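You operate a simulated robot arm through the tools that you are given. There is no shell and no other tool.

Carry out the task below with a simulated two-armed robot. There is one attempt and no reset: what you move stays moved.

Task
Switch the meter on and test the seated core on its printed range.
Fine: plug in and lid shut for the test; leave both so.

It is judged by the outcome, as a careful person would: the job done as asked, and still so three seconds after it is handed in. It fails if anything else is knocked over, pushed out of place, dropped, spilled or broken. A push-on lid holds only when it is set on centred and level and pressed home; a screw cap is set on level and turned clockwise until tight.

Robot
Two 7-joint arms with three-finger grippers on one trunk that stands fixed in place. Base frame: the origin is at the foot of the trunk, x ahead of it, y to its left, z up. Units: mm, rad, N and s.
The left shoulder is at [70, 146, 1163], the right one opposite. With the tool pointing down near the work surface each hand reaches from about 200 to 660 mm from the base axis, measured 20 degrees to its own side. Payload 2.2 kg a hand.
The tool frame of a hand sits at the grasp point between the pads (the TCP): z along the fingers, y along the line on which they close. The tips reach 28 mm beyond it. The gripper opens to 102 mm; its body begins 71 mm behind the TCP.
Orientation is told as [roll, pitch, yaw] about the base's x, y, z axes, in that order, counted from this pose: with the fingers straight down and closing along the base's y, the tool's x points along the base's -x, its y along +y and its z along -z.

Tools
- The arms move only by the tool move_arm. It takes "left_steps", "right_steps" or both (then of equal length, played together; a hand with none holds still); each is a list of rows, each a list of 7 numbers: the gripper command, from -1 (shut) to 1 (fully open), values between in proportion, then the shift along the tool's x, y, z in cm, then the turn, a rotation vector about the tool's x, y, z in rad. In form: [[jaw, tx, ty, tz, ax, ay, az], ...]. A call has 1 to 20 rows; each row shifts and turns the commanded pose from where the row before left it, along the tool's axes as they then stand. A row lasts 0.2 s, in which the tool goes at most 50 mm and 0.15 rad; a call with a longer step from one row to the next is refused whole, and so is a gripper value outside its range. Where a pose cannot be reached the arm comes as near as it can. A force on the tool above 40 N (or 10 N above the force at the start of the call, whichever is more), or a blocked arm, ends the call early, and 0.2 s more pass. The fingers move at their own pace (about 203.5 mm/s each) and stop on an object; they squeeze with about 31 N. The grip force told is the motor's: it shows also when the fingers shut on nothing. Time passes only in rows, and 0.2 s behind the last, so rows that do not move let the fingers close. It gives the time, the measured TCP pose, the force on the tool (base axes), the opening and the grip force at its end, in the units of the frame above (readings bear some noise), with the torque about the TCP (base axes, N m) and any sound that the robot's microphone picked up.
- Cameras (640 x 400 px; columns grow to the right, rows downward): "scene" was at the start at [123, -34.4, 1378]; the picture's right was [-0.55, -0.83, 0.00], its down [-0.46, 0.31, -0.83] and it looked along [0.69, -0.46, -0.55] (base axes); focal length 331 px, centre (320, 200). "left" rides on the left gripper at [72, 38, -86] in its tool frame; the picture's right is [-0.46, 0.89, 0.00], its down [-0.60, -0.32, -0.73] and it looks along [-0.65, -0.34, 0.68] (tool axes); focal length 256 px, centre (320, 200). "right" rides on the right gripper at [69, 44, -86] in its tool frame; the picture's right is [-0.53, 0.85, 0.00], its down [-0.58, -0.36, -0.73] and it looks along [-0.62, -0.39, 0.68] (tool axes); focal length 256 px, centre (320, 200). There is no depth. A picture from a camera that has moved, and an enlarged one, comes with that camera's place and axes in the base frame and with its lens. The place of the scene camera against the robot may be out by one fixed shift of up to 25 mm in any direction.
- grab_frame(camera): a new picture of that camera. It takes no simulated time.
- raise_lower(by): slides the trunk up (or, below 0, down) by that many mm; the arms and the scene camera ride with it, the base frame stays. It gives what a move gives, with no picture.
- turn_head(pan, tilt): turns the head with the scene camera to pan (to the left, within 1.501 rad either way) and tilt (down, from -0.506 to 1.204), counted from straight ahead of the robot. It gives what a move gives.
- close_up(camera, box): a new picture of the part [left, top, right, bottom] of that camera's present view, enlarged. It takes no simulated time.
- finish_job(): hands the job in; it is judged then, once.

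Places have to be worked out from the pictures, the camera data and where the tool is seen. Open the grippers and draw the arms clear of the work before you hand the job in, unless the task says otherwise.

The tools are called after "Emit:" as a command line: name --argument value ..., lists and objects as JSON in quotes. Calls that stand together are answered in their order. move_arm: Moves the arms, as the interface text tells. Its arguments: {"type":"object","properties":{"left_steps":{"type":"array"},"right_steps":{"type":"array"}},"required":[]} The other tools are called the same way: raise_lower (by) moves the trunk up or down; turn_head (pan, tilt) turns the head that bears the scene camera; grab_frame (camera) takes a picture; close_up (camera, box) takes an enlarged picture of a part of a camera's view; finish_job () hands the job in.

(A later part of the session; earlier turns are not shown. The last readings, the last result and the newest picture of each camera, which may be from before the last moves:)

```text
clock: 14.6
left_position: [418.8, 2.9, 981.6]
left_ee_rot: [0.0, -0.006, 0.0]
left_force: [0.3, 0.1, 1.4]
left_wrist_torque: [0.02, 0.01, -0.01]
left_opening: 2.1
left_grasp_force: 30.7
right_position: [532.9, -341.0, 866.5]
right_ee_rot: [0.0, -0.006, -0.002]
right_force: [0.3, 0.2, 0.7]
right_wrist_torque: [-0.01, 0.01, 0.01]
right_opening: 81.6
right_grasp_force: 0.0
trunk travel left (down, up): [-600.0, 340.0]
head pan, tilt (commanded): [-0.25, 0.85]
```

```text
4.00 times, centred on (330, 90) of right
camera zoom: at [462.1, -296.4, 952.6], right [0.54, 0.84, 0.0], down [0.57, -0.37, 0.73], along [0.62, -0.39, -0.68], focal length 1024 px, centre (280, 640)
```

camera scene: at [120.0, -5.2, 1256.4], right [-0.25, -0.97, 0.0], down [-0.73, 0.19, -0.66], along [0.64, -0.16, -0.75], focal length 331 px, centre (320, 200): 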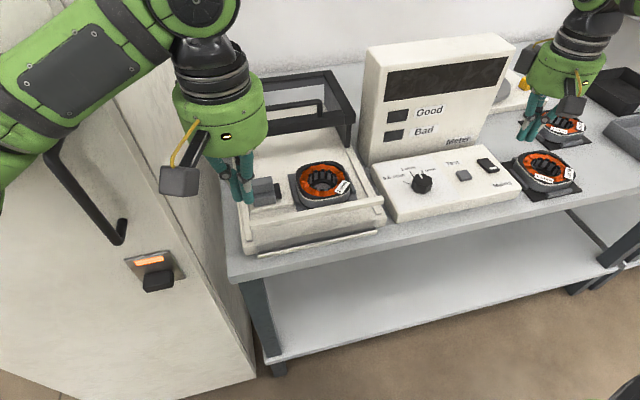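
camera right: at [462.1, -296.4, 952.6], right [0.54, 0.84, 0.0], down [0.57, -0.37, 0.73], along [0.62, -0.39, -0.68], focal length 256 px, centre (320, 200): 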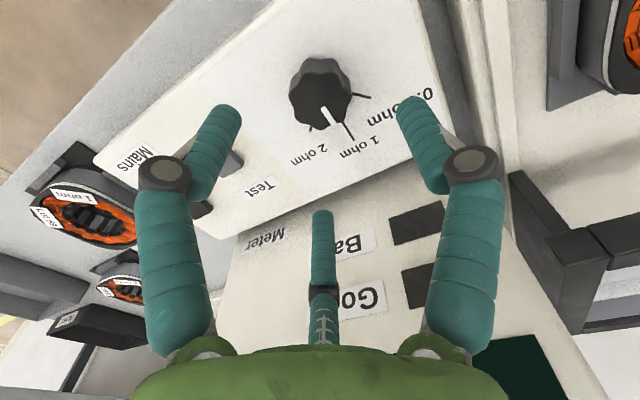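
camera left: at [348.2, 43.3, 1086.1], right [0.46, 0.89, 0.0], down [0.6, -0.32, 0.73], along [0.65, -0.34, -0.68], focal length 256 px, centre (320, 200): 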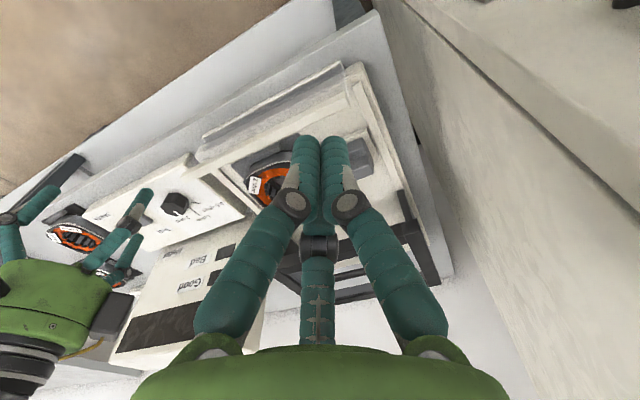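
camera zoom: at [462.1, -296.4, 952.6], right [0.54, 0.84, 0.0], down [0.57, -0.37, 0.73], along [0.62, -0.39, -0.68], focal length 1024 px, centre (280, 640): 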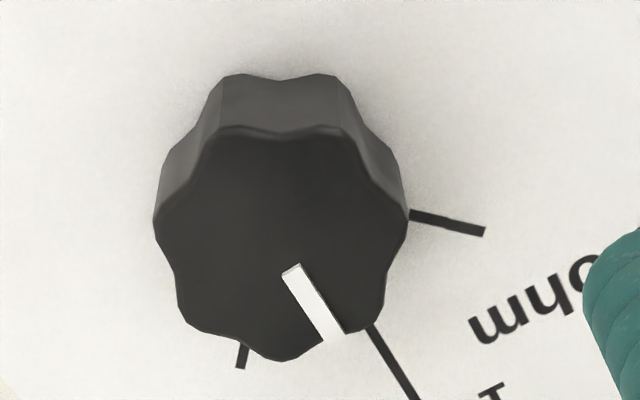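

The knob (≈41 mm across) is centred near (527,-337.5) with its top around z 793–797. I lower the open fingers around it, tips staying above the panel.

Emit:
move_arm --right_steps '[[0.6, 0.3, 0.18, 2.0, 0, 0, 0], [0.6, 0.3, 0.18, 2.0, 0, 0, 0], [0.6, 0, 0, 1.8, 0, 0, 0], [0.6, 0, 0, 0, 0, 0, 0]]'

Emit:
grab_frame --camera "right"

Emit:
close_up --camera "scene" --box '[360, 80, 520, 200]'

```text
clock: 15.6
left_position: [420.7, 2.0, 981.4]
left_ee_rot: [0.001, -0.006, 0.0]
left_force: [0.2, 0.0, 0.4]
left_wrist_torque: [0.0, -0.02, 0.0]
left_opening: 2.2
left_grasp_force: 30.9
right_position: [525.8, -335.8, 809.7]
right_ee_rot: [-0.001, -0.003, -0.002]
right_force: [-0.7, -0.4, 0.3]
right_wrist_torque: [-0.02, -0.04, 0.03]
right_opening: 81.6
right_grasp_force: 0.1
trunk travel left (down, up): [-600.0, 340.0]
head pan, tilt (commanded): [-0.25, 0.85]
```

```text
taken
camera right: at [455.4, -293.2, 894.3], right [0.54, 0.84, 0.0], down [0.57, -0.36, 0.73], along [0.62, -0.39, -0.68], focal length 256 px, centre (320, 200)
```

right: 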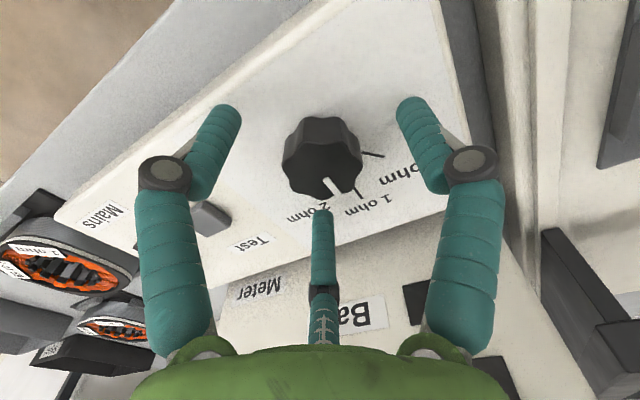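

```text
3.33 times, centred on (440, 140) of scene
camera zoom: at [120.0, -5.1, 1256.4], right [-0.25, -0.97, 0.0], down [-0.73, 0.19, -0.66], along [0.64, -0.16, -0.75], focal length 1103 px, centre (-80, 400)
```

zoom: 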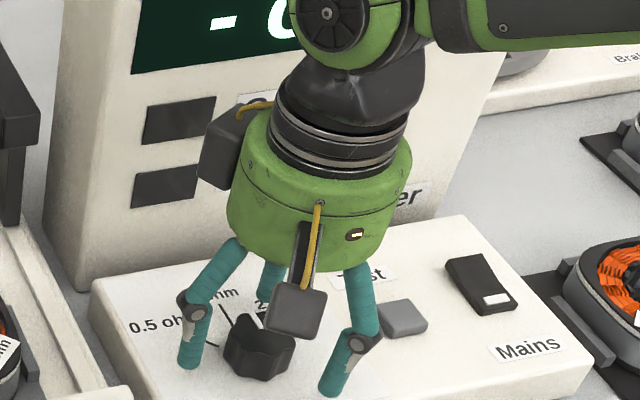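

I enlarge the knob in this view to check it is centred between the three fingertips.

Emit:
close_up --camera "right" --box '[220, 80, 420, 230]'

```text
2.67 times, centred on (320, 155) of right
camera zoom: at [455.4, -293.2, 894.3], right [0.54, 0.84, 0.0], down [0.57, -0.36, 0.73], along [0.62, -0.39, -0.68], focal length 683 px, centre (320, 320)
```

zoom: 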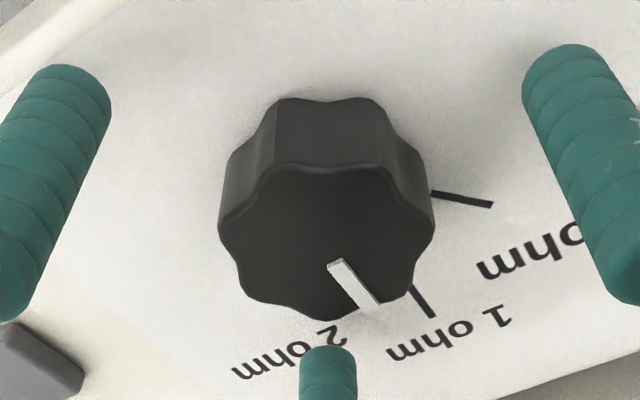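

The knob is at about (528.5,-338). I shift the small offset, lower 3 mm, and close the fingers on it.

Emit:
move_arm --right_steps '[[0.6, -0.27, -0.25, 0.35, 0, 0, 0], [0.6, 0, 0, 0, 0, 0, 0], [0.2, 0, 0, 0, 0, 0, 0], [0, 0, 0, 0, 0, 0, 0], [-0.15, 0, 0, 0, 0, 0, 0], [-0.3, 0, 0, 0, 0, 0, 0], [-0.5, 0, 0, 0, 0, 0, 0], [-0.5, 0, 0, 0, 0, 0, 0]]'

Emit:
grab_frame --camera "right"

Emit:
close_up --camera "scene" --box '[360, 80, 520, 200]'

```text
clock: 17.4
left_position: [420.2, 3.4, 980.7]
left_ee_rot: [-0.001, -0.006, 0.0]
left_force: [0.5, 0.4, 0.5]
left_wrist_torque: [0.0, -0.02, -0.02]
left_opening: 1.7
left_grasp_force: 31.1
right_position: [527.4, -337.9, 805.9]
right_ee_rot: [0.003, 0.0, -0.001]
right_force: [-5.7, 15.6, 0.4]
right_wrist_torque: [0.94, 0.47, -0.02]
right_opening: 36.9
right_grasp_force: 45.1
trunk travel left (down, up): [-600.0, 340.0]
head pan, tilt (commanded): [-0.25, 0.85]
```

```text
taken
camera right: at [457.9, -293.9, 891.9], right [0.53, 0.85, 0.0], down [0.58, -0.37, 0.73], along [0.62, -0.39, -0.68], focal length 256 px, centre (320, 200)
```

right: 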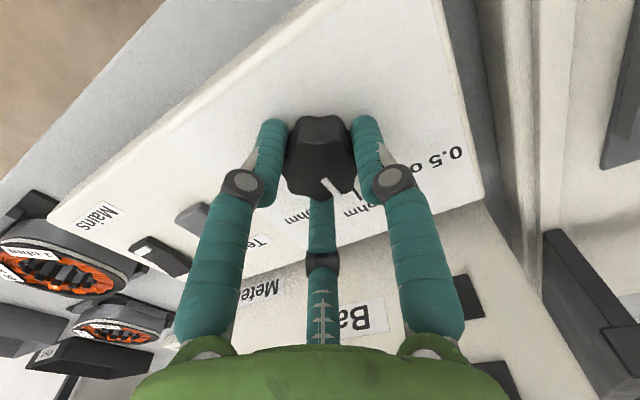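

```text
3.33 times, centred on (440, 140) of scene
camera zoom: at [120.0, -4.4, 1256.4], right [-0.25, -0.97, 0.0], down [-0.73, 0.19, -0.66], along [0.64, -0.16, -0.75], focal length 1103 px, centre (-80, 400)
```

zoom: 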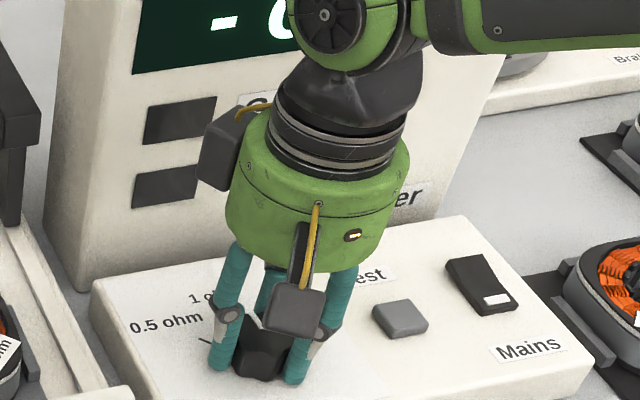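

The fingers hold the knob but the tool feels about 16 N sideways (+y), so the knob's centre is slightly to +y. I relieve this with a small shift before turning.

Emit:
move_arm --right_steps '[[-0.5, 0.08, 0.15, 0, 0, 0, 0], [-0.5, 0, 0, 0, 0, 0, 0]]'

```text
clock: 17.9
left_position: [419.3, 4.2, 982.0]
left_ee_rot: [0.0, -0.005, 0.0]
left_force: [-0.2, 0.0, 0.0]
left_wrist_torque: [0.0, 0.0, 0.0]
left_opening: 2.0
left_grasp_force: 30.5
right_position: [526.6, -337.9, 806.6]
right_ee_rot: [0.002, -0.003, -0.002]
right_force: [-4.4, 14.7, -0.6]
right_wrist_torque: [0.69, 0.6, -0.01]
right_opening: 37.0
right_grasp_force: 45.0
trunk travel left (down, up): [-600.0, 340.0]
head pan, tilt (commanded): [-0.25, 0.85]
```

The force only fell slightly; I shift 3 mm more in +y and 1 mm in −x.

Emit:
move_arm --right_steps '[[-0.5, 0.1, 0.3, 0, 0, 0, 0], [-0.5, 0, 0, 0, 0, 0, 0]]'

```text
clock: 18.6
left_position: [420.2, 3.5, 981.7]
left_ee_rot: [0.0, -0.006, 0.003]
left_force: [0.2, -0.3, 0.1]
left_wrist_torque: [0.0, 0.0, -0.02]
left_opening: 1.8
left_grasp_force: 31.0
right_position: [527.1, -337.4, 805.4]
right_ee_rot: [-0.005, -0.009, -0.004]
right_force: [7.9, -1.4, -6.5]
right_wrist_torque: [0.6, 0.12, -0.02]
right_opening: 37.3
right_grasp_force: 45.0
trunk travel left (down, up): [-600.0, 340.0]
head pan, tilt (commanded): [-0.25, 0.85]
```

Side force is now small. I turn the knob clockwise by about 45° (toward 2 ohm).

Emit:
move_arm --right_steps '[[-0.5, -0.05, 0, 0, 0, 0, 0.13], [-0.5, 0, 0, 0, 0, 0, 0.13], [-0.5, 0, 0, 0, 0, 0, 0.13], [-0.5, 0, 0, 0, 0, 0, 0.13], [-0.5, 0, 0, 0, 0, 0, 0.13], [-0.5, 0, 0, 0, 0, 0, 0.135], [-0.5, 0, 0, 0, 0, 0, 0]]'

Emit:
grab_frame --camera "right"

Emit:
close_up --camera "scene" --box '[360, 80, 520, 200]'

```text
clock: 20.1
left_position: [419.1, 3.6, 981.3]
left_ee_rot: [0.001, -0.006, 0.001]
left_force: [0.5, -0.2, -0.4]
left_wrist_torque: [-0.02, 0.01, -0.01]
left_opening: 2.0
left_grasp_force: 30.6
right_position: [527.2, -337.3, 806.9]
right_ee_rot: [0.0, -0.006, -0.788]
right_force: [3.0, -18.8, 0.5]
right_wrist_torque: [-1.07, -0.31, -0.06]
right_opening: 37.1
right_grasp_force: 45.6
trunk travel left (down, up): [-600.0, 340.0]
head pan, tilt (commanded): [-0.25, 0.85]
```

```text
taken
camera right: at [508.5, -256.8, 891.4], right [0.98, 0.22, 0.0], down [0.15, -0.66, 0.74], along [0.16, -0.72, -0.68], focal length 256 px, centre (320, 200)
```

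right: 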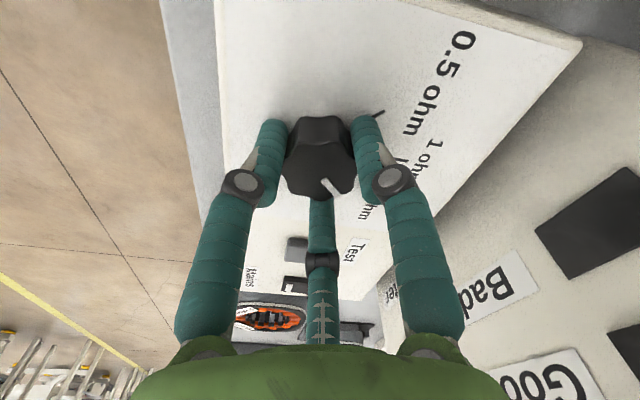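

```text
3.33 times, centred on (440, 140) of scene
camera zoom: at [119.8, -5.1, 1256.4], right [-0.25, -0.97, 0.0], down [-0.73, 0.19, -0.66], along [0.64, -0.16, -0.75], focal length 1103 px, centre (-80, 400)
```

zoom: 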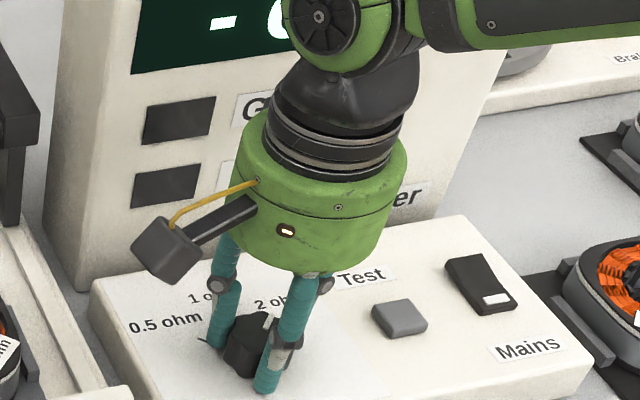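

The knob turned with the hand (mark unchanged relative to the fingers). I open, lift straight up, and check the mark.

Emit:
move_arm --right_steps '[[-0.1, 0, 0, 0, 0, 0, 0], [0.3, 0, 0, 0, 0, 0, 0], [0.6, 0, 0, 0, 0, 0, 0], [0.6, 0, 0, -3, 0, 0, 0], [0.6, 0, 0, -3, 0, 0, 0], [0.6, 0, 0, 0, 0, 0, 0]]'

Emit:
grab_frame --camera "right"

Emit:
close_up --camera "scene" --box '[360, 30, 520, 220]'

```text
clock: 21.6
left_position: [419.8, 3.5, 981.7]
left_ee_rot: [-0.001, -0.005, 0.0]
left_force: [0.3, -0.1, 0.2]
left_wrist_torque: [0.0, 0.0, 0.0]
left_opening: 2.2
left_grasp_force: 30.8
right_position: [526.2, -335.1, 864.4]
right_ee_rot: [0.005, -0.004, -0.785]
right_force: [-0.4, 0.0, 0.7]
right_wrist_torque: [0.02, 0.0, 0.03]
right_opening: 81.5
right_grasp_force: 0.1
trunk travel left (down, up): [-600.0, 340.0]
head pan, tilt (commanded): [-0.25, 0.85]
```

```text
taken
camera right: at [508.5, -256.4, 950.0], right [0.98, 0.22, 0.0], down [0.15, -0.67, 0.73], along [0.16, -0.71, -0.68], focal length 256 px, centre (320, 200)
```

right: 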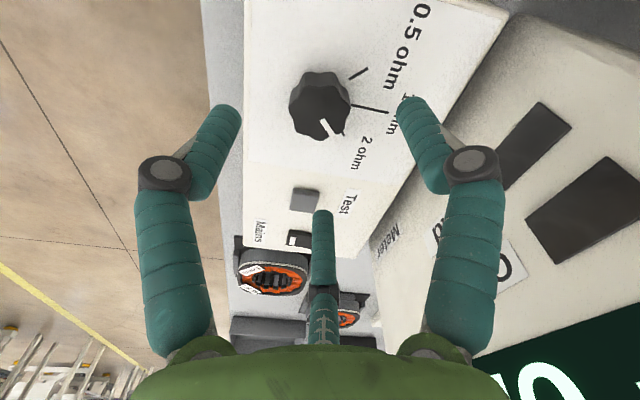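

```text
2.11 times, centred on (440, 125) of scene
camera zoom: at [120.0, -5.0, 1256.4], right [-0.25, -0.97, 0.0], down [-0.73, 0.19, -0.66], along [0.64, -0.16, -0.75], focal length 697 px, centre (67, 358)
```

zoom: 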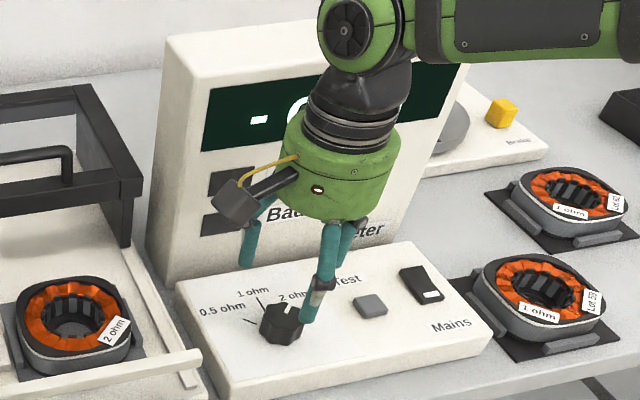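

Emit:
close_up --camera "right" --box '[270, 50, 430, 150]'

Emit:
close_up --camera "scene" --box '[400, 145, 460, 190]'

```text
4.00 times, centred on (350, 100) of right
camera zoom: at [508.5, -256.4, 950.0], right [0.98, 0.22, 0.0], down [0.15, -0.67, 0.73], along [0.16, -0.71, -0.68], focal length 1024 px, centre (200, 600)
```

zoom: 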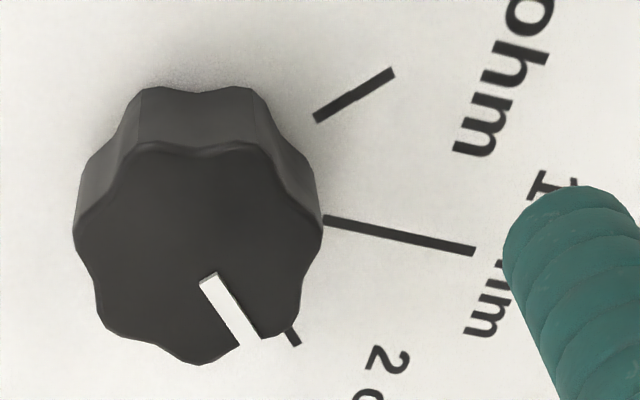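

```text
8.89 times, centred on (430, 168) of scene
camera zoom: at [120.0, -5.0, 1256.4], right [-0.25, -0.97, 0.0], down [-0.73, 0.19, -0.66], along [0.64, -0.16, -0.75], focal length 2941 px, centre (-658, 489)
```

zoom: 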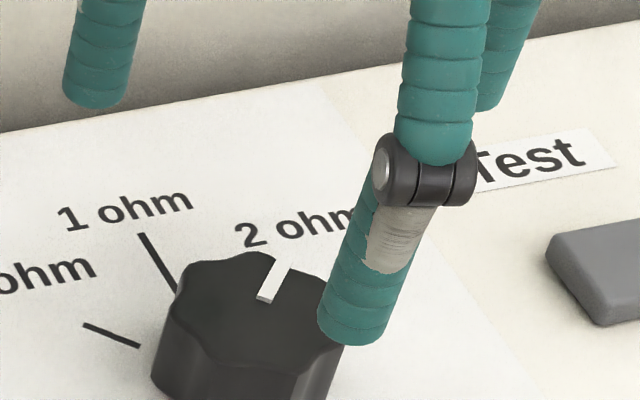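

The mark now lines up with the 2 ohm tick (about −45° as measured from both cameras). I draw the right hand back, and bring the left hand (shut) above a spot left of the plug for a close look.

Emit:
move_arm --right_steps '[[0.6, 0, 0, -4, 0, 0, 0], [0.6, 0, 0, -4, 0, 0, -0.131], [-1, 0, 0, 0, 0, 0, -0.131], [-1, 0, 0, 0, 0, 0, -0.131], [-1, 0, 0, 0, 0, 0, -0.131], [-1, 0, 0, 0, 0, 0, -0.131], [-1, 0, 0, 0, 0, 0, -0.131], [-1, 3.15, -2.1, 0, 0, 0, 0], [-1, 3.15, -2.1, 0, 0, 0, 0], [-1, 3.15, -2.1, 0, 0, 0, 0], [-1, 3.15, -2.1, 0, 0, 0, 0]]' --left_steps '[[-1, 0, 0, 0, 0, 0, 0], [-1, -3.7, 0.93, 2.03, 0, 0, 0], [-1, -3.7, 0.93, 2.03, 0, 0, 0], [-1, -3.7, 0.93, 2.03, 0, 0, 0], [-1, -3.7, 0.93, 2.03, 0, 0, 0], [-1, 0, 0, 0, 0, 0, 0], [-1, 0, 0, 0, 0, 0, 0], [-1, 0, 0, 0, 0, 0, 0], [-1, 0, 0, 0, 0, 0, 0], [-1, 0, 0, 0, 0, 0, 0], [-1, 0, 0, 0, 0, 0, 0]]'

Emit:
grab_frame --camera "left"

Emit:
grab_frame --camera "scene"

```text
clock: 24.1
left_position: [513.6, -6.7, 964.2]
left_ee_rot: [0.017, -0.141, -0.09]
left_force: [-0.1, 0.2, -0.2]
left_wrist_torque: [-0.01, 0.02, 0.0]
left_opening: 2.2
left_grasp_force: 31.0
right_position: [354.5, -429.9, 962.0]
right_ee_rot: [0.015, -0.06, 0.002]
right_force: [-0.6, -0.3, -0.5]
right_wrist_torque: [0.07, -0.02, -0.01]
right_opening: 2.1
right_grasp_force: 31.3
trunk travel left (down, up): [-600.0, 340.0]
head pan, tilt (commanded): [-0.25, 0.85]
stopped in row 11 (left hand): the arm was blocked; the commanded pose is now the measured one
```

```text
taken
camera left: at [432.8, 38.7, 1038.2], right [0.54, 0.84, 0.08], down [0.46, -0.37, 0.8], along [0.7, -0.39, -0.59], focal length 256 px, centre (320, 200)
```

left: 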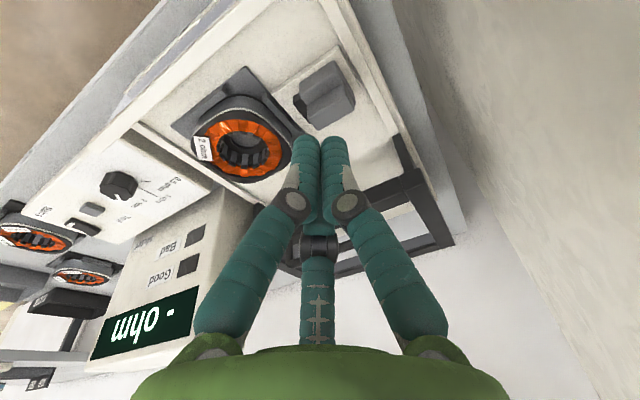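

```text
taken
camera scene: at [54.5, -22.1, 1260.2], right [-0.25, -0.97, -0.03], down [-0.69, 0.2, -0.7], along [0.68, -0.15, -0.71], focal length 331 px, centre (320, 200)
```

scene: 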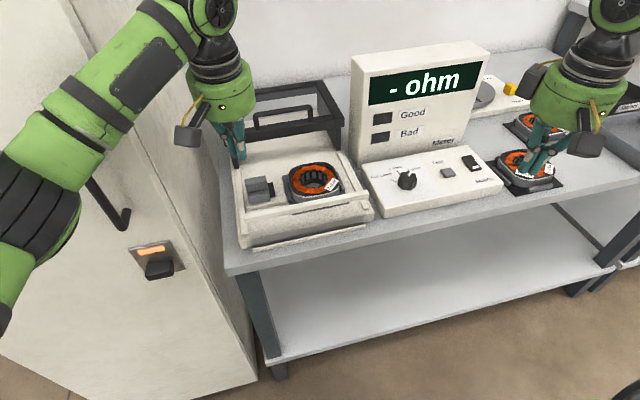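

The left arm was blocked — its elbow seems to have met the cabinet, pushing the trunk back (the scene camera shifted). I back the left hand off along the way it came at once.

Emit:
move_arm --left_steps '[[-1, 2.5, 0, -0.5, 0, 0, 0], [-1, 2.5, 0, -0.5, 0, 0, 0], [-1, 2.5, 0, -0.5, 0, 0, 0], [-1, 2.5, 0, -0.5, 0, 0, 0]]'

Emit:
grab_frame --camera "scene"

```text
clock: 25.4
left_position: [418.5, -24.7, 959.6]
left_ee_rot: [0.023, -0.119, -0.141]
left_force: [0.4, 0.2, -0.3]
left_wrist_torque: [-0.02, 0.03, -0.01]
left_opening: 2.0
left_grasp_force: 31.1
right_position: [372.2, -438.0, 949.7]
right_ee_rot: [0.023, -0.041, 0.0]
right_force: [-1.5, -0.8, 0.1]
right_wrist_torque: [0.07, 0.01, 0.0]
right_opening: 2.1
right_grasp_force: 30.5
trunk travel left (down, up): [-600.0, 340.0]
head pan, tilt (commanded): [-0.25, 0.85]
stopped in row 4 (left hand): the arm was blocked; the commanded pose is now the measured one
```

```text
taken
camera scene: at [79.9, -34.7, 1257.9], right [-0.25, -0.97, -0.03], down [-0.7, 0.2, -0.68], along [0.67, -0.14, -0.73], focal length 331 px, centre (320, 200)
```

scene: 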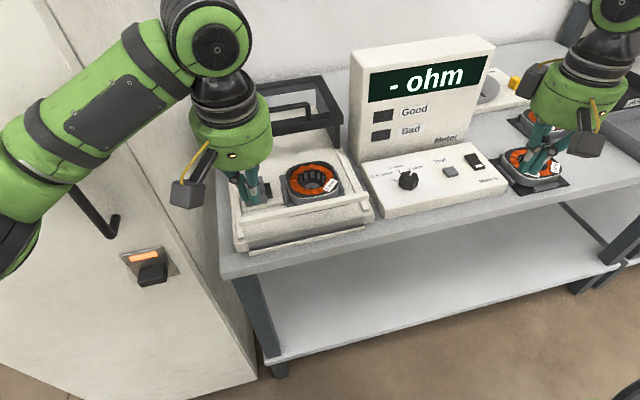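

Still blocked; I turn the head left to see where the left elbow touches.

Emit:
turn_head --pan 0.45 --tilt 0.75

Emit:
grab_frame --camera "scene"

```text
clock: 26.4
left_position: [418.6, -23.5, 959.9]
left_ee_rot: [0.023, -0.114, -0.136]
left_force: [-0.5, -0.5, -0.1]
left_wrist_torque: [-0.01, 0.01, -0.01]
left_opening: 2.1
left_grasp_force: 30.8
right_position: [372.4, -440.5, 949.0]
right_ee_rot: [0.026, -0.04, 0.001]
right_force: [-0.4, 0.5, 0.5]
right_wrist_torque: [0.01, -0.03, 0.02]
right_opening: 2.0
right_grasp_force: 30.9
trunk travel left (down, up): [-600.0, 340.0]
head pan, tilt (commanded): [0.45, 0.75]
```

```text
taken
camera scene: at [78.2, 19.3, 1268.5], right [0.43, -0.9, -0.01], down [-0.59, -0.28, -0.76], along [0.68, 0.34, -0.65], focal length 331 px, centre (320, 200)
```

scene: 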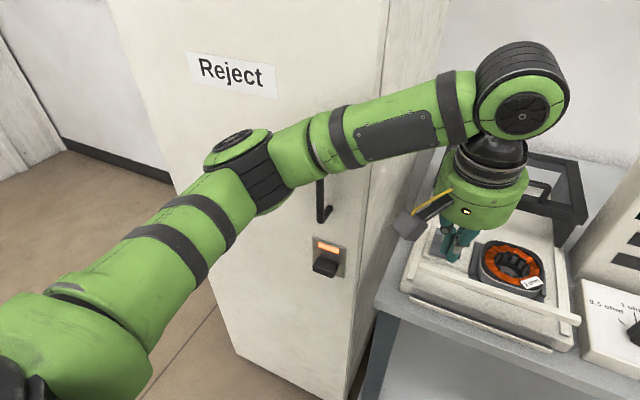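

I zoom in around the elbow and the handle to see the contact.

Emit:
close_up --camera "scene" --box '[180, 90, 400, 290]'

Emit:
close_up --camera "scene" --box '[370, 110, 600, 310]'

Emit:
grab_frame --camera "left"

```text
2.00 times, centred on (290, 190) of scene
camera zoom: at [78.2, 19.3, 1268.5], right [0.43, -0.9, -0.01], down [-0.59, -0.28, -0.76], along [0.68, 0.34, -0.65], focal length 662 px, centre (380, 220)
```

zoom: 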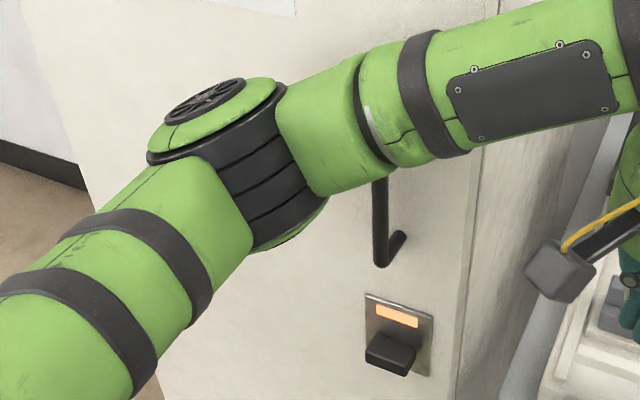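

```text
2.00 times, centred on (485, 210) of scene
camera zoom: at [78.2, 19.3, 1268.5], right [0.43, -0.9, -0.01], down [-0.59, -0.28, -0.76], along [0.68, 0.34, -0.65], focal length 662 px, centre (-10, 180)
```

zoom: 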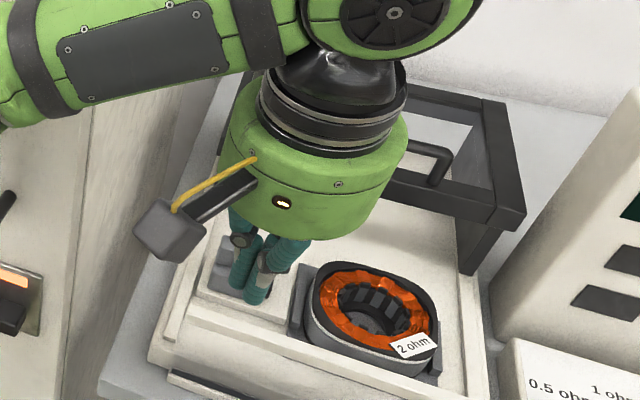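

```text
taken
camera left: at [341.4, 23.9, 1037.3], right [0.58, 0.81, 0.07], down [0.47, -0.4, 0.79], along [0.67, -0.42, -0.61], focal length 256 px, centre (320, 200)
```

left: 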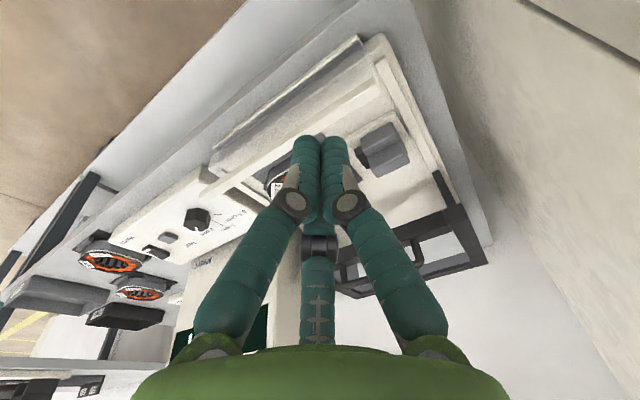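

The forearm lies against the cabinet's handle; the freely reached pose was further back, so I keep retracting the left hand (back and up) in small steps.

Emit:
move_arm --left_steps '[[-1, 1.5, 0, -1.0, 0, 0, 0], [-1, 1.5, 0, -1.0, 0, 0, 0], [-1, 1.5, 0, -1.0, 0, 0, 0]]'

Emit:
grab_frame --camera "scene"

```text
clock: 27.2
left_position: [405.6, 19.9, 969.4]
left_ee_rot: [-0.008, -0.074, -0.087]
left_force: [-1.5, 0.4, 0.9]
left_wrist_torque: [0.02, 0.0, -0.01]
left_opening: 2.1
left_grasp_force: 31.8
right_position: [398.3, -413.8, 950.1]
right_ee_rot: [-0.006, -0.008, 0.002]
right_force: [-0.3, 0.5, 0.2]
right_wrist_torque: [0.0, 0.02, -0.01]
right_opening: 2.2
right_grasp_force: 30.8
trunk travel left (down, up): [-600.0, 340.0]
head pan, tilt (commanded): [0.45, 0.75]
```

```text
taken
camera scene: at [115.2, 56.4, 1264.3], right [0.43, -0.9, 0.01], down [-0.61, -0.3, -0.73], along [0.66, 0.31, -0.68], focal length 331 px, centre (320, 200)
```

scene: 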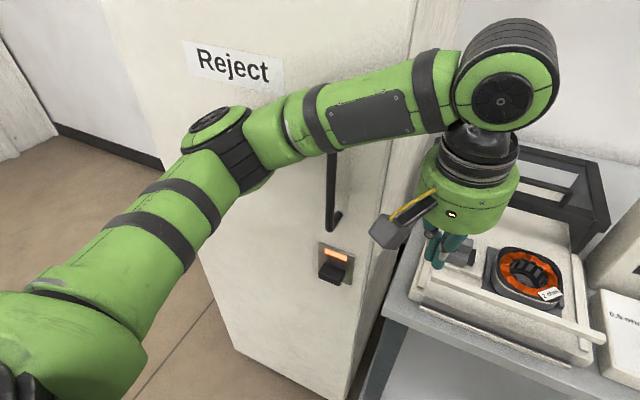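

The trunk is back in place and the left arm seems free. I straighten and park the left hand further back and higher, away from the cabinet.

Emit:
move_arm --left_steps '[[-1, 0, 0, 0, 0, 0, 0], [-1, 1.0, 0, -2.5, 0, 0.074, -0.087], [-1, 1.5, 0.3, -3, 0, 0, 0], [-1, 1.5, 0.3, -3, 0, 0, 0], [-1, 0, 0, 0, 0, 0, 0]]'

Emit:
grab_frame --camera "scene"

Emit:
close_up --camera "scene" --box '[260, 130, 420, 300]'

```text
clock: 28.4
left_position: [367.9, 24.1, 1050.0]
left_ee_rot: [-0.009, 0.005, -0.012]
left_force: [-0.6, -0.1, 0.1]
left_wrist_torque: [-0.01, 0.0, -0.02]
left_opening: 2.1
left_grasp_force: 31.4
right_position: [405.5, -416.3, 946.4]
right_ee_rot: [-0.003, -0.003, 0.003]
right_force: [0.1, 0.2, 0.2]
right_wrist_torque: [-0.01, 0.03, -0.01]
right_opening: 2.3
right_grasp_force: 31.5
trunk travel left (down, up): [-600.0, 340.0]
head pan, tilt (commanded): [0.45, 0.75]
```

```text
taken
camera scene: at [123.6, 51.3, 1263.9], right [0.43, -0.9, 0.0], down [-0.61, -0.3, -0.73], along [0.66, 0.32, -0.68], focal length 331 px, centre (320, 200)
```

scene: 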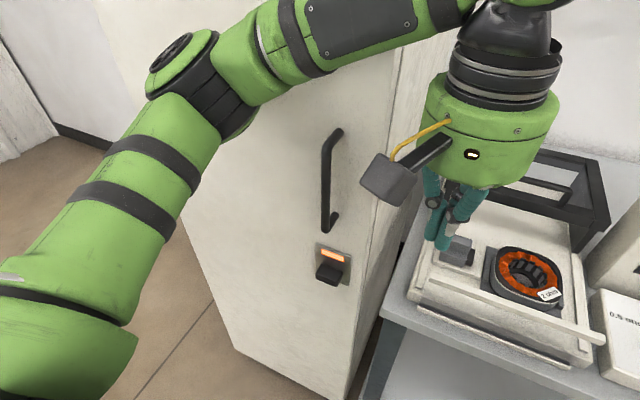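

```text
2.35 times, centred on (340, 215) of scene
camera zoom: at [123.6, 51.3, 1263.9], right [0.43, -0.9, 0.0], down [-0.61, -0.3, -0.73], along [0.66, 0.32, -0.68], focal length 779 px, centre (273, 165)
```

zoom: 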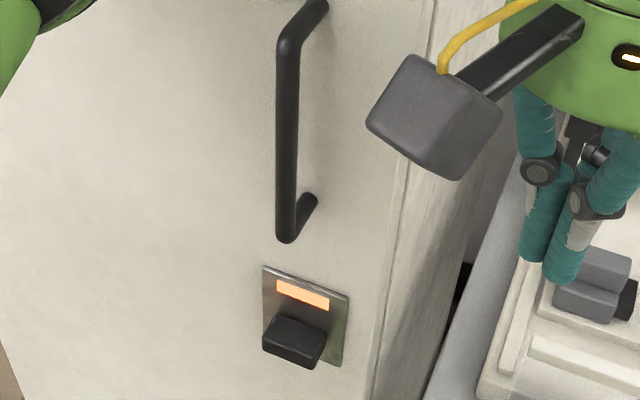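

The cabinet looks unchanged. From now on I'll use the right arm for plug and lid, the left camera as an extra eye: I take an enlarged view of the plug and the lid handle from the left hand.

Emit:
grab_frame --camera "left"

Emit:
turn_head --pan -0.2 --tilt 0.7

Emit:
grab_frame --camera "scene"

```text
taken
camera left: at [296.0, 64.4, 1136.2], right [0.47, 0.88, -0.01], down [0.6, -0.32, 0.73], along [0.64, -0.35, -0.68], focal length 256 px, centre (320, 200)
```

left: 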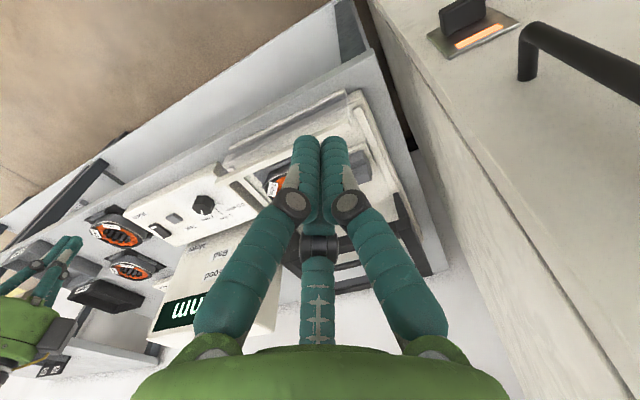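

```text
clock: 29.4
left_position: [368.4, 23.0, 1050.4]
left_ee_rot: [-0.009, 0.002, -0.009]
left_force: [-0.3, -0.5, -0.1]
left_wrist_torque: [0.06, 0.01, 0.01]
left_opening: 2.2
left_grasp_force: 31.4
right_position: [405.5, -417.6, 944.5]
right_ee_rot: [-0.001, 0.0, 0.003]
right_force: [-0.3, 0.2, -0.5]
right_wrist_torque: [0.01, 0.0, -0.01]
right_opening: 2.1
right_grasp_force: 31.6
trunk travel left (down, up): [-600.0, 340.0]
head pan, tilt (commanded): [-0.201, 0.7]
```

```text
taken
camera scene: at [132.2, -2.1, 1268.1], right [-0.2, -0.98, 0.0], down [-0.63, 0.13, -0.76], along [0.75, -0.15, -0.64], focal length 331 px, centre (320, 200)
```

scene: 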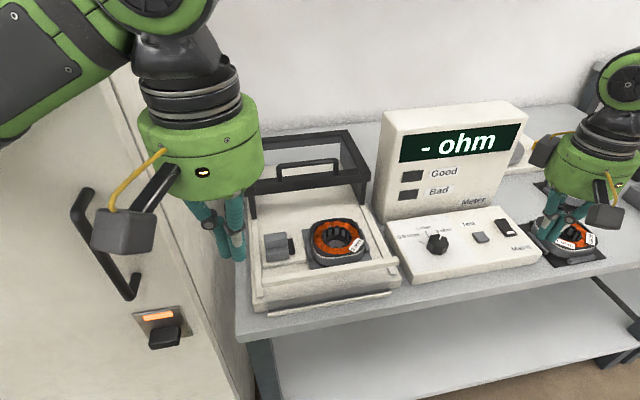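

The left hand is parked. I zoom into the fixture from the scene camera for a clear look at the plug's travel and nest.

Emit:
close_up --camera "scene" --box '[250, 205, 390, 300]'

Emit:
close_up --camera "scene" --box '[240, 125, 380, 220]'

```text
4.21 times, centred on (320, 252) of scene
camera zoom: at [132.2, -2.1, 1268.1], right [-0.2, -0.98, 0.0], down [-0.63, 0.13, -0.76], along [0.75, -0.15, -0.64], focal length 1393 px, centre (320, -21)
```

zoom: 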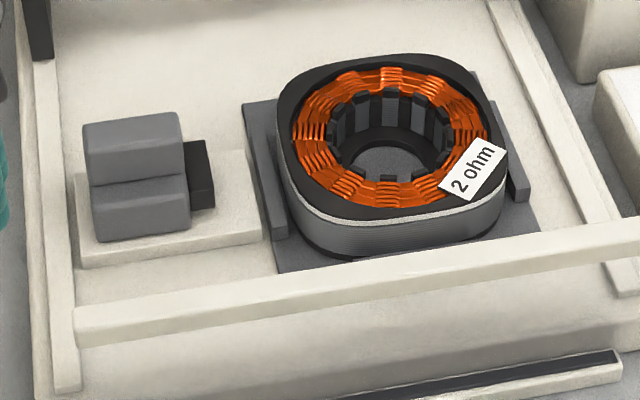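

```text
4.21 times, centred on (310, 172) of scene
camera zoom: at [132.2, -2.1, 1268.1], right [-0.2, -0.98, 0.0], down [-0.63, 0.13, -0.76], along [0.75, -0.15, -0.64], focal length 1393 px, centre (362, 316)
```

zoom: 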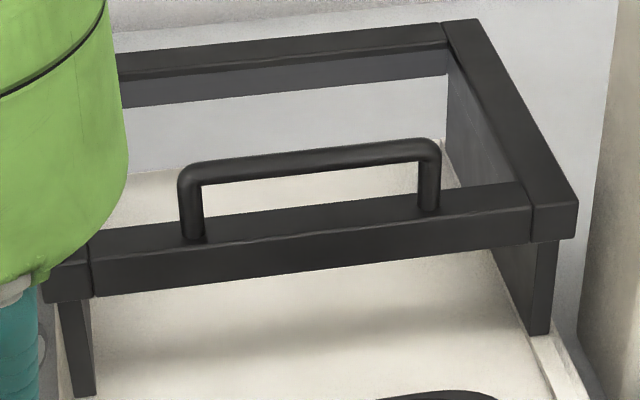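

The plug stands on a pedestal with its nose facing the core, so it has to be pushed toward −y. I bring the right hand (shut) across to above the left side of the plug, about (565, 45, 930).

Emit:
move_arm --right_steps '[[-1, -1.93, 3.81, -0.2, 0, 0, 0], [-1, -1.93, 3.81, -0.2, 0, 0, 0], [-1, -1.93, 3.81, -0.2, 0, 0, 0], [-1, -1.93, 3.81, -0.2, 0, 0, 0], [-1, -1.93, 3.81, -0.2, 0, 0, 0], [-1, -1.93, 3.81, 0, 0, 0, 0], [-1, -1.93, 3.81, 0, 0, 0, 0], [-1, -0.5, 3.9, 0.3, 0, 0, 0], [-1, -0.5, 3.9, 0.3, 0, 0, 0], [-1, -0.5, 3.9, 0.3, 0, 0, 0]]'

Emit:
grab_frame --camera "right"

Emit:
grab_frame --camera "scene"

```text
clock: 31.6
left_position: [367.3, 24.3, 1050.7]
left_ee_rot: [-0.01, 0.002, -0.009]
left_force: [0.2, 0.8, 0.1]
left_wrist_torque: [-0.02, 0.01, 0.0]
left_opening: 2.4
left_grasp_force: 31.5
right_position: [480.1, -127.3, 946.5]
right_ee_rot: [-0.001, -0.004, 0.0]
right_force: [0.5, 0.1, 0.0]
right_wrist_torque: [0.03, -0.01, -0.02]
right_opening: 2.0
right_grasp_force: 30.9
right hand out of reach, approached as far as the arm can: row 7, 8, 9, 10
trunk travel left (down, up): [-600.0, 340.0]
head pan, tilt (commanded): [-0.201, 0.7]
```

```text
taken
camera right: at [410.1, -83.8, 1032.7], right [0.53, 0.85, 0.0], down [0.57, -0.36, 0.73], along [0.62, -0.39, -0.68], focal length 256 px, centre (320, 200)
```

right: 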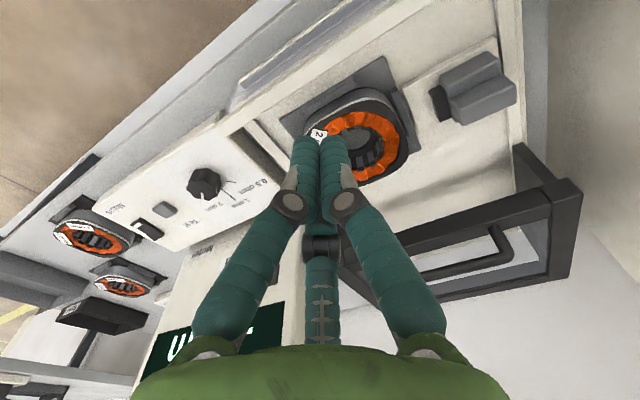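

```text
taken
camera scene: at [131.5, -2.1, 1268.3], right [-0.2, -0.98, 0.0], down [-0.63, 0.13, -0.77], along [0.75, -0.15, -0.64], focal length 331 px, centre (320, 200)
```

scene: 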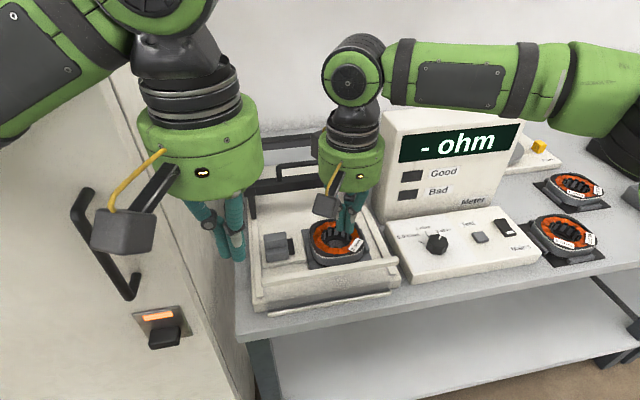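

The right arm says it's out of reach at (480,-127), likely a wrist limit when reaching across with zero yaw. I try yawing the tool to the left in place and then moving on.

Emit:
move_arm --right_steps '[[-1, 0, 0, 0, 0, 0, -0.15], [-1, 0, 0, 0, 0, 0, -0.15], [-1, 0, 0, 0, 0, 0, -0.15], [-1, 0, 0, 0, 0, 0, -0.15]]'

```text
clock: 32.6
left_position: [369.1, 24.7, 1050.4]
left_ee_rot: [-0.009, 0.004, -0.008]
left_force: [-0.5, -1.1, 0.1]
left_wrist_torque: [0.03, -0.02, -0.01]
left_opening: 2.1
left_grasp_force: 30.7
right_position: [480.7, -127.9, 947.0]
right_ee_rot: [-0.002, -0.001, 0.604]
right_force: [0.0, 0.3, 0.2]
right_wrist_torque: [0.01, 0.0, -0.06]
right_opening: 2.1
right_grasp_force: 30.7
trunk travel left (down, up): [-600.0, 340.0]
head pan, tilt (commanded): [-0.201, 0.7]
```

Yaw is free. I test moving on toward (+x,+y) with this yaw.

Emit:
move_arm --right_steps '[[-1, -3.9, 2.17, 0, 0, 0, 0], [-1, -3.9, 2.17, 0, 0, 0, 0]]'

Emit:
grab_frame --camera "scene"

```text
clock: 33.2
left_position: [370.0, 22.9, 1051.1]
left_ee_rot: [-0.008, 0.005, -0.012]
left_force: [-0.1, -0.2, 0.3]
left_wrist_torque: [0.01, -0.01, -0.02]
left_opening: 1.8
left_grasp_force: 31.2
right_position: [477.4, -126.2, 946.6]
right_ee_rot: [-0.001, -0.001, 0.601]
right_force: [-0.8, -1.1, -0.8]
right_wrist_torque: [0.01, -0.03, -0.02]
right_opening: 1.9
right_grasp_force: 30.8
right hand out of reach, approached as far as the arm can: row 1, 2
trunk travel left (down, up): [-600.0, 340.0]
head pan, tilt (commanded): [-0.201, 0.7]
```

```text
taken
camera scene: at [132.1, -2.2, 1268.2], right [-0.2, -0.98, 0.0], down [-0.63, 0.13, -0.77], along [0.75, -0.15, -0.64], focal length 331 px, centre (320, 200)
```

scene: 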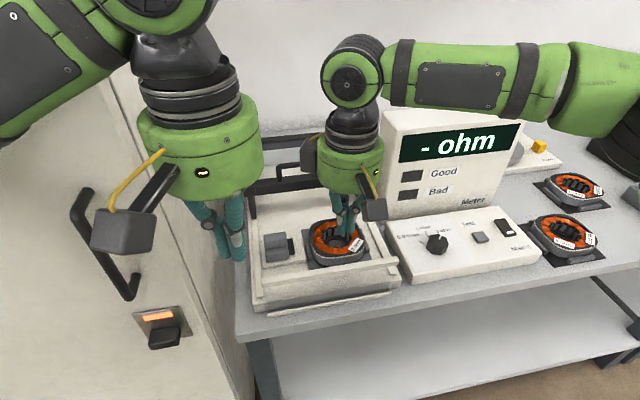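

The right arm can't get further across, so the left arm must do plug and lid, with the trunk raised and the tool tilted so its forearm stays clear of the cabinet handle. First I return the right hand to its parking spot.

Emit:
move_arm --right_steps '[[-1, 0, 0, 0, 0, 0, 0.15], [-1, 0, 0, 0, 0, 0, 0.15], [-1, 0, 0, 0, 0, 0, 0.15], [-1, 0, 0, 0, 0, 0, 0.15], [-1, 1.1, -3.9, -0.2, 0, 0, 0], [-1, 1.1, -3.9, -0.2, 0, 0, 0], [-1, 1.1, -3.9, -0.2, 0, 0, 0], [-1, 1.1, -3.9, -0.2, 0, 0, 0], [-1, 1.1, -3.9, -0.2, 0, 0, 0], [-1, 1.1, -3.9, -0.2, 0, 0, 0], [-1, 1.1, -3.9, -0.2, 0, 0, 0]]'

Emit:
raise_lower --by 220

Emit:
grab_frame --camera "scene"

Emit:
grab_frame --camera "left"

```text
clock: 35.6
left_position: [368.6, 21.6, 1051.4]
left_ee_rot: [-0.007, 0.002, -0.012]
left_force: [0.3, -0.1, 0.3]
left_wrist_torque: [0.01, -0.01, -0.02]
left_opening: 1.8
left_grasp_force: 31.4
right_position: [401.3, -402.6, 962.0]
right_ee_rot: [0.0, -0.001, 0.003]
right_force: [-0.3, -0.3, 0.2]
right_wrist_torque: [0.07, -0.03, 0.0]
right_opening: 2.1
right_grasp_force: 31.1
trunk travel left (down, up): [-600.0, 340.0]
head pan, tilt (commanded): [-0.201, 0.7]
```

```text
clock: 38.0
left_position: [368.1, 22.7, 1269.5]
left_ee_rot: [-0.008, 0.003, -0.011]
left_force: [-0.7, -0.1, -0.3]
left_wrist_torque: [-0.03, 0.03, 0.0]
left_opening: 1.9
left_grasp_force: 30.9
right_position: [401.5, -400.7, 1181.2]
right_ee_rot: [-0.002, 0.001, 0.001]
right_force: [-0.7, 0.3, 0.7]
right_wrist_torque: [0.01, 0.02, -0.01]
right_opening: 2.0
right_grasp_force: 30.8
trunk travel left (down, up): [-820.0, 120.0]
head pan, tilt (commanded): [-0.201, 0.7]
```

```text
taken
camera scene: at [132.3, -2.3, 1488.1], right [-0.2, -0.98, 0.0], down [-0.63, 0.13, -0.76], along [0.75, -0.15, -0.64], focal length 331 px, centre (320, 200)
```

scene: 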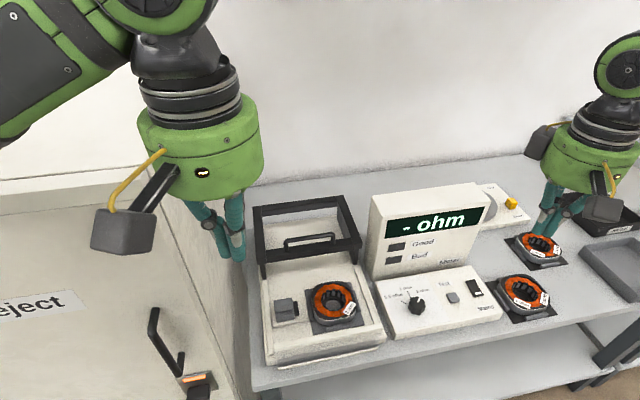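

```text
taken
camera left: at [296.2, 63.9, 1356.0], right [0.47, 0.88, -0.01], down [0.6, -0.32, 0.73], along [0.64, -0.35, -0.68], focal length 256 px, centre (320, 200)
```

left: 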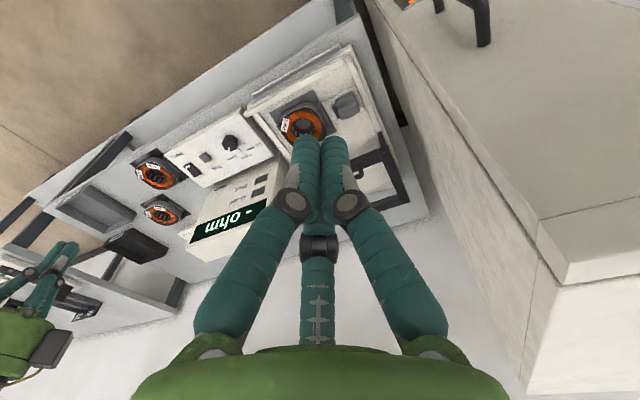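

Trunk is up (shoulder z≈1283). I now bring the left hand forward/down to about (470,20,1100) and tilt it 0.6 rad forward so its wrist stays back from the cabinet handle.

Emit:
move_arm --left_steps '[[-1, -2.55, 0, 4.2, 0, 0, 0], [-1, -2.55, 0, 4.2, 0, 0, 0], [-1, -2.55, 0, 4.2, 0, 0, 0], [-1, -2.55, 0, 4.2, 0, 0, 0], [-1, 0, 0, 0, 0, -0.15, 0], [-1, 0, 0, 0, 0, -0.15, 0], [-1, 0, 0, 0, 0, -0.15, 0], [-1, 0, 0, 0, 0, -0.15, 0], [-1, 0, 0, 0, 0, 0, 0]]'

Emit:
grab_frame --camera "scene"

Emit:
grab_frame --camera "left"

```text
clock: 40.0
left_position: [471.4, 21.3, 1101.3]
left_ee_rot: [-0.009, -0.593, -0.005]
left_force: [0.5, 0.0, -0.7]
left_wrist_torque: [-0.02, 0.01, 0.02]
left_opening: 2.0
left_grasp_force: 30.8
right_position: [403.3, -401.4, 1181.9]
right_ee_rot: [-0.002, 0.0, 0.001]
right_force: [0.1, 0.5, 0.6]
right_wrist_torque: [-0.02, 0.05, -0.04]
right_opening: 2.4
right_grasp_force: 30.8
trunk travel left (down, up): [-820.0, 120.0]
head pan, tilt (commanded): [-0.201, 0.7]
```

```text
taken
camera scene: at [134.1, -2.0, 1487.9], right [-0.2, -0.98, 0.0], down [-0.63, 0.13, -0.76], along [0.75, -0.15, -0.65], focal length 331 px, centre (320, 200)
```

scene: 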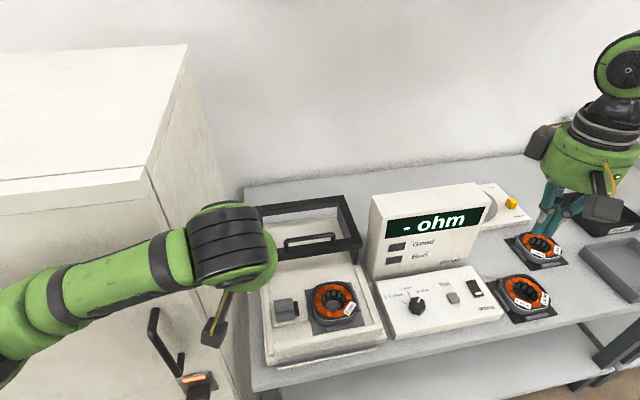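

```text
taken
camera left: at [362.5, 61.8, 1131.4], right [0.39, 0.88, 0.25], down [0.09, -0.31, 0.95], along [0.92, -0.35, -0.2], focal length 256 px, centre (320, 200)
```

left: 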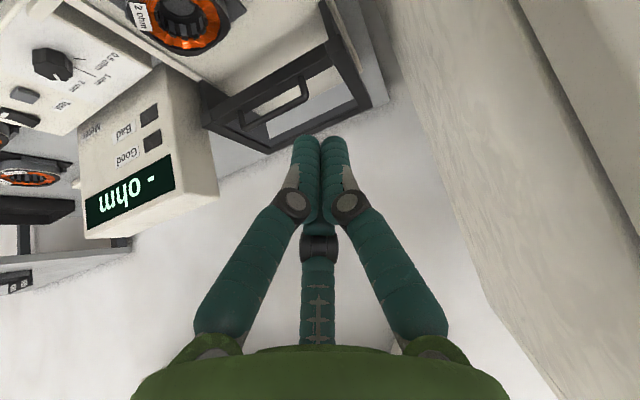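

No contact so far. I lower the left hand toward the space left of the plug, in stages.

Emit:
move_arm --left_steps '[[-1, 1.24, 0.48, 4.49, 0, 0, 0], [-1, 1.24, 0.48, 4.49, 0, 0, 0], [-1, 1.24, 0.48, 4.49, 0, 0, 0]]'

Emit:
grab_frame --camera "left"

Emit:
grab_frame --camera "scene"

```text
clock: 40.8
left_position: [515.2, 32.7, 969.8]
left_ee_rot: [-0.009, -0.597, -0.007]
left_force: [0.3, -0.6, 0.9]
left_wrist_torque: [-0.01, -0.02, 0.0]
left_opening: 2.0
left_grasp_force: 31.3
right_position: [401.3, -402.2, 1181.2]
right_ee_rot: [-0.002, -0.002, 0.001]
right_force: [0.3, 0.6, 0.4]
right_wrist_torque: [0.03, -0.01, 0.0]
right_opening: 1.6
right_grasp_force: 30.5
trunk travel left (down, up): [-820.0, 120.0]
head pan, tilt (commanded): [-0.201, 0.7]
```

```text
taken
camera left: at [406.8, 73.3, 998.8], right [0.4, 0.88, 0.25], down [0.08, -0.31, 0.95], along [0.91, -0.35, -0.2], focal length 256 px, centre (320, 200)
```

left: 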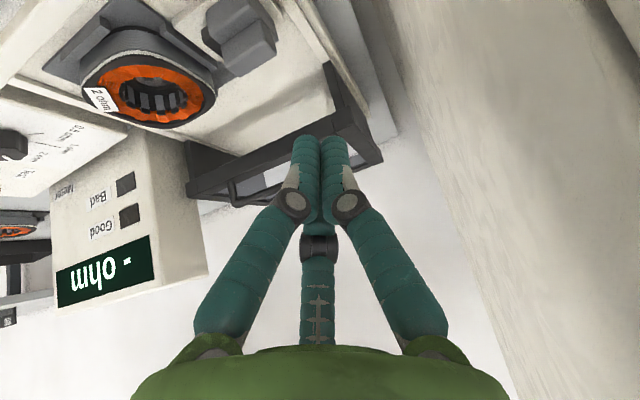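

```text
taken
camera scene: at [131.8, -2.4, 1488.3], right [-0.2, -0.98, 0.0], down [-0.63, 0.13, -0.77], along [0.75, -0.15, -0.64], focal length 331 px, centre (320, 200)
```

scene: 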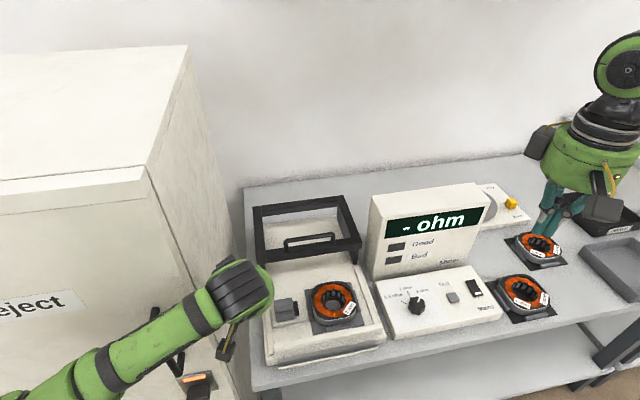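

I check the clearance between the left forearm and the cabinet handle with the head turned.

Emit:
turn_head --pan 0.35 --tilt 0.9

Emit:
grab_frame --camera "scene"

```text
clock: 41.8
left_position: [514.8, 32.8, 970.3]
left_ee_rot: [-0.009, -0.594, -0.005]
left_force: [-0.8, 0.3, -0.5]
left_wrist_torque: [0.0, -0.04, -0.01]
left_opening: 1.9
left_grasp_force: 30.5
right_position: [401.4, -401.6, 1182.5]
right_ee_rot: [-0.002, -0.001, 0.002]
right_force: [-0.3, 0.2, 0.5]
right_wrist_torque: [-0.01, -0.02, 0.02]
right_opening: 2.0
right_grasp_force: 30.5
trunk travel left (down, up): [-820.0, 120.0]
head pan, tilt (commanded): [0.351, 0.901]
```

```text
taken
camera scene: at [120.0, 40.5, 1472.0], right [0.34, -0.94, 0.0], down [-0.74, -0.27, -0.62], along [0.58, 0.21, -0.78], focal length 331 px, centre (320, 200)
```

scene: 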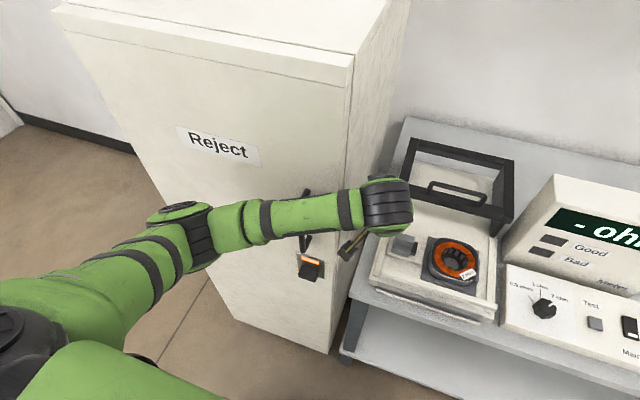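

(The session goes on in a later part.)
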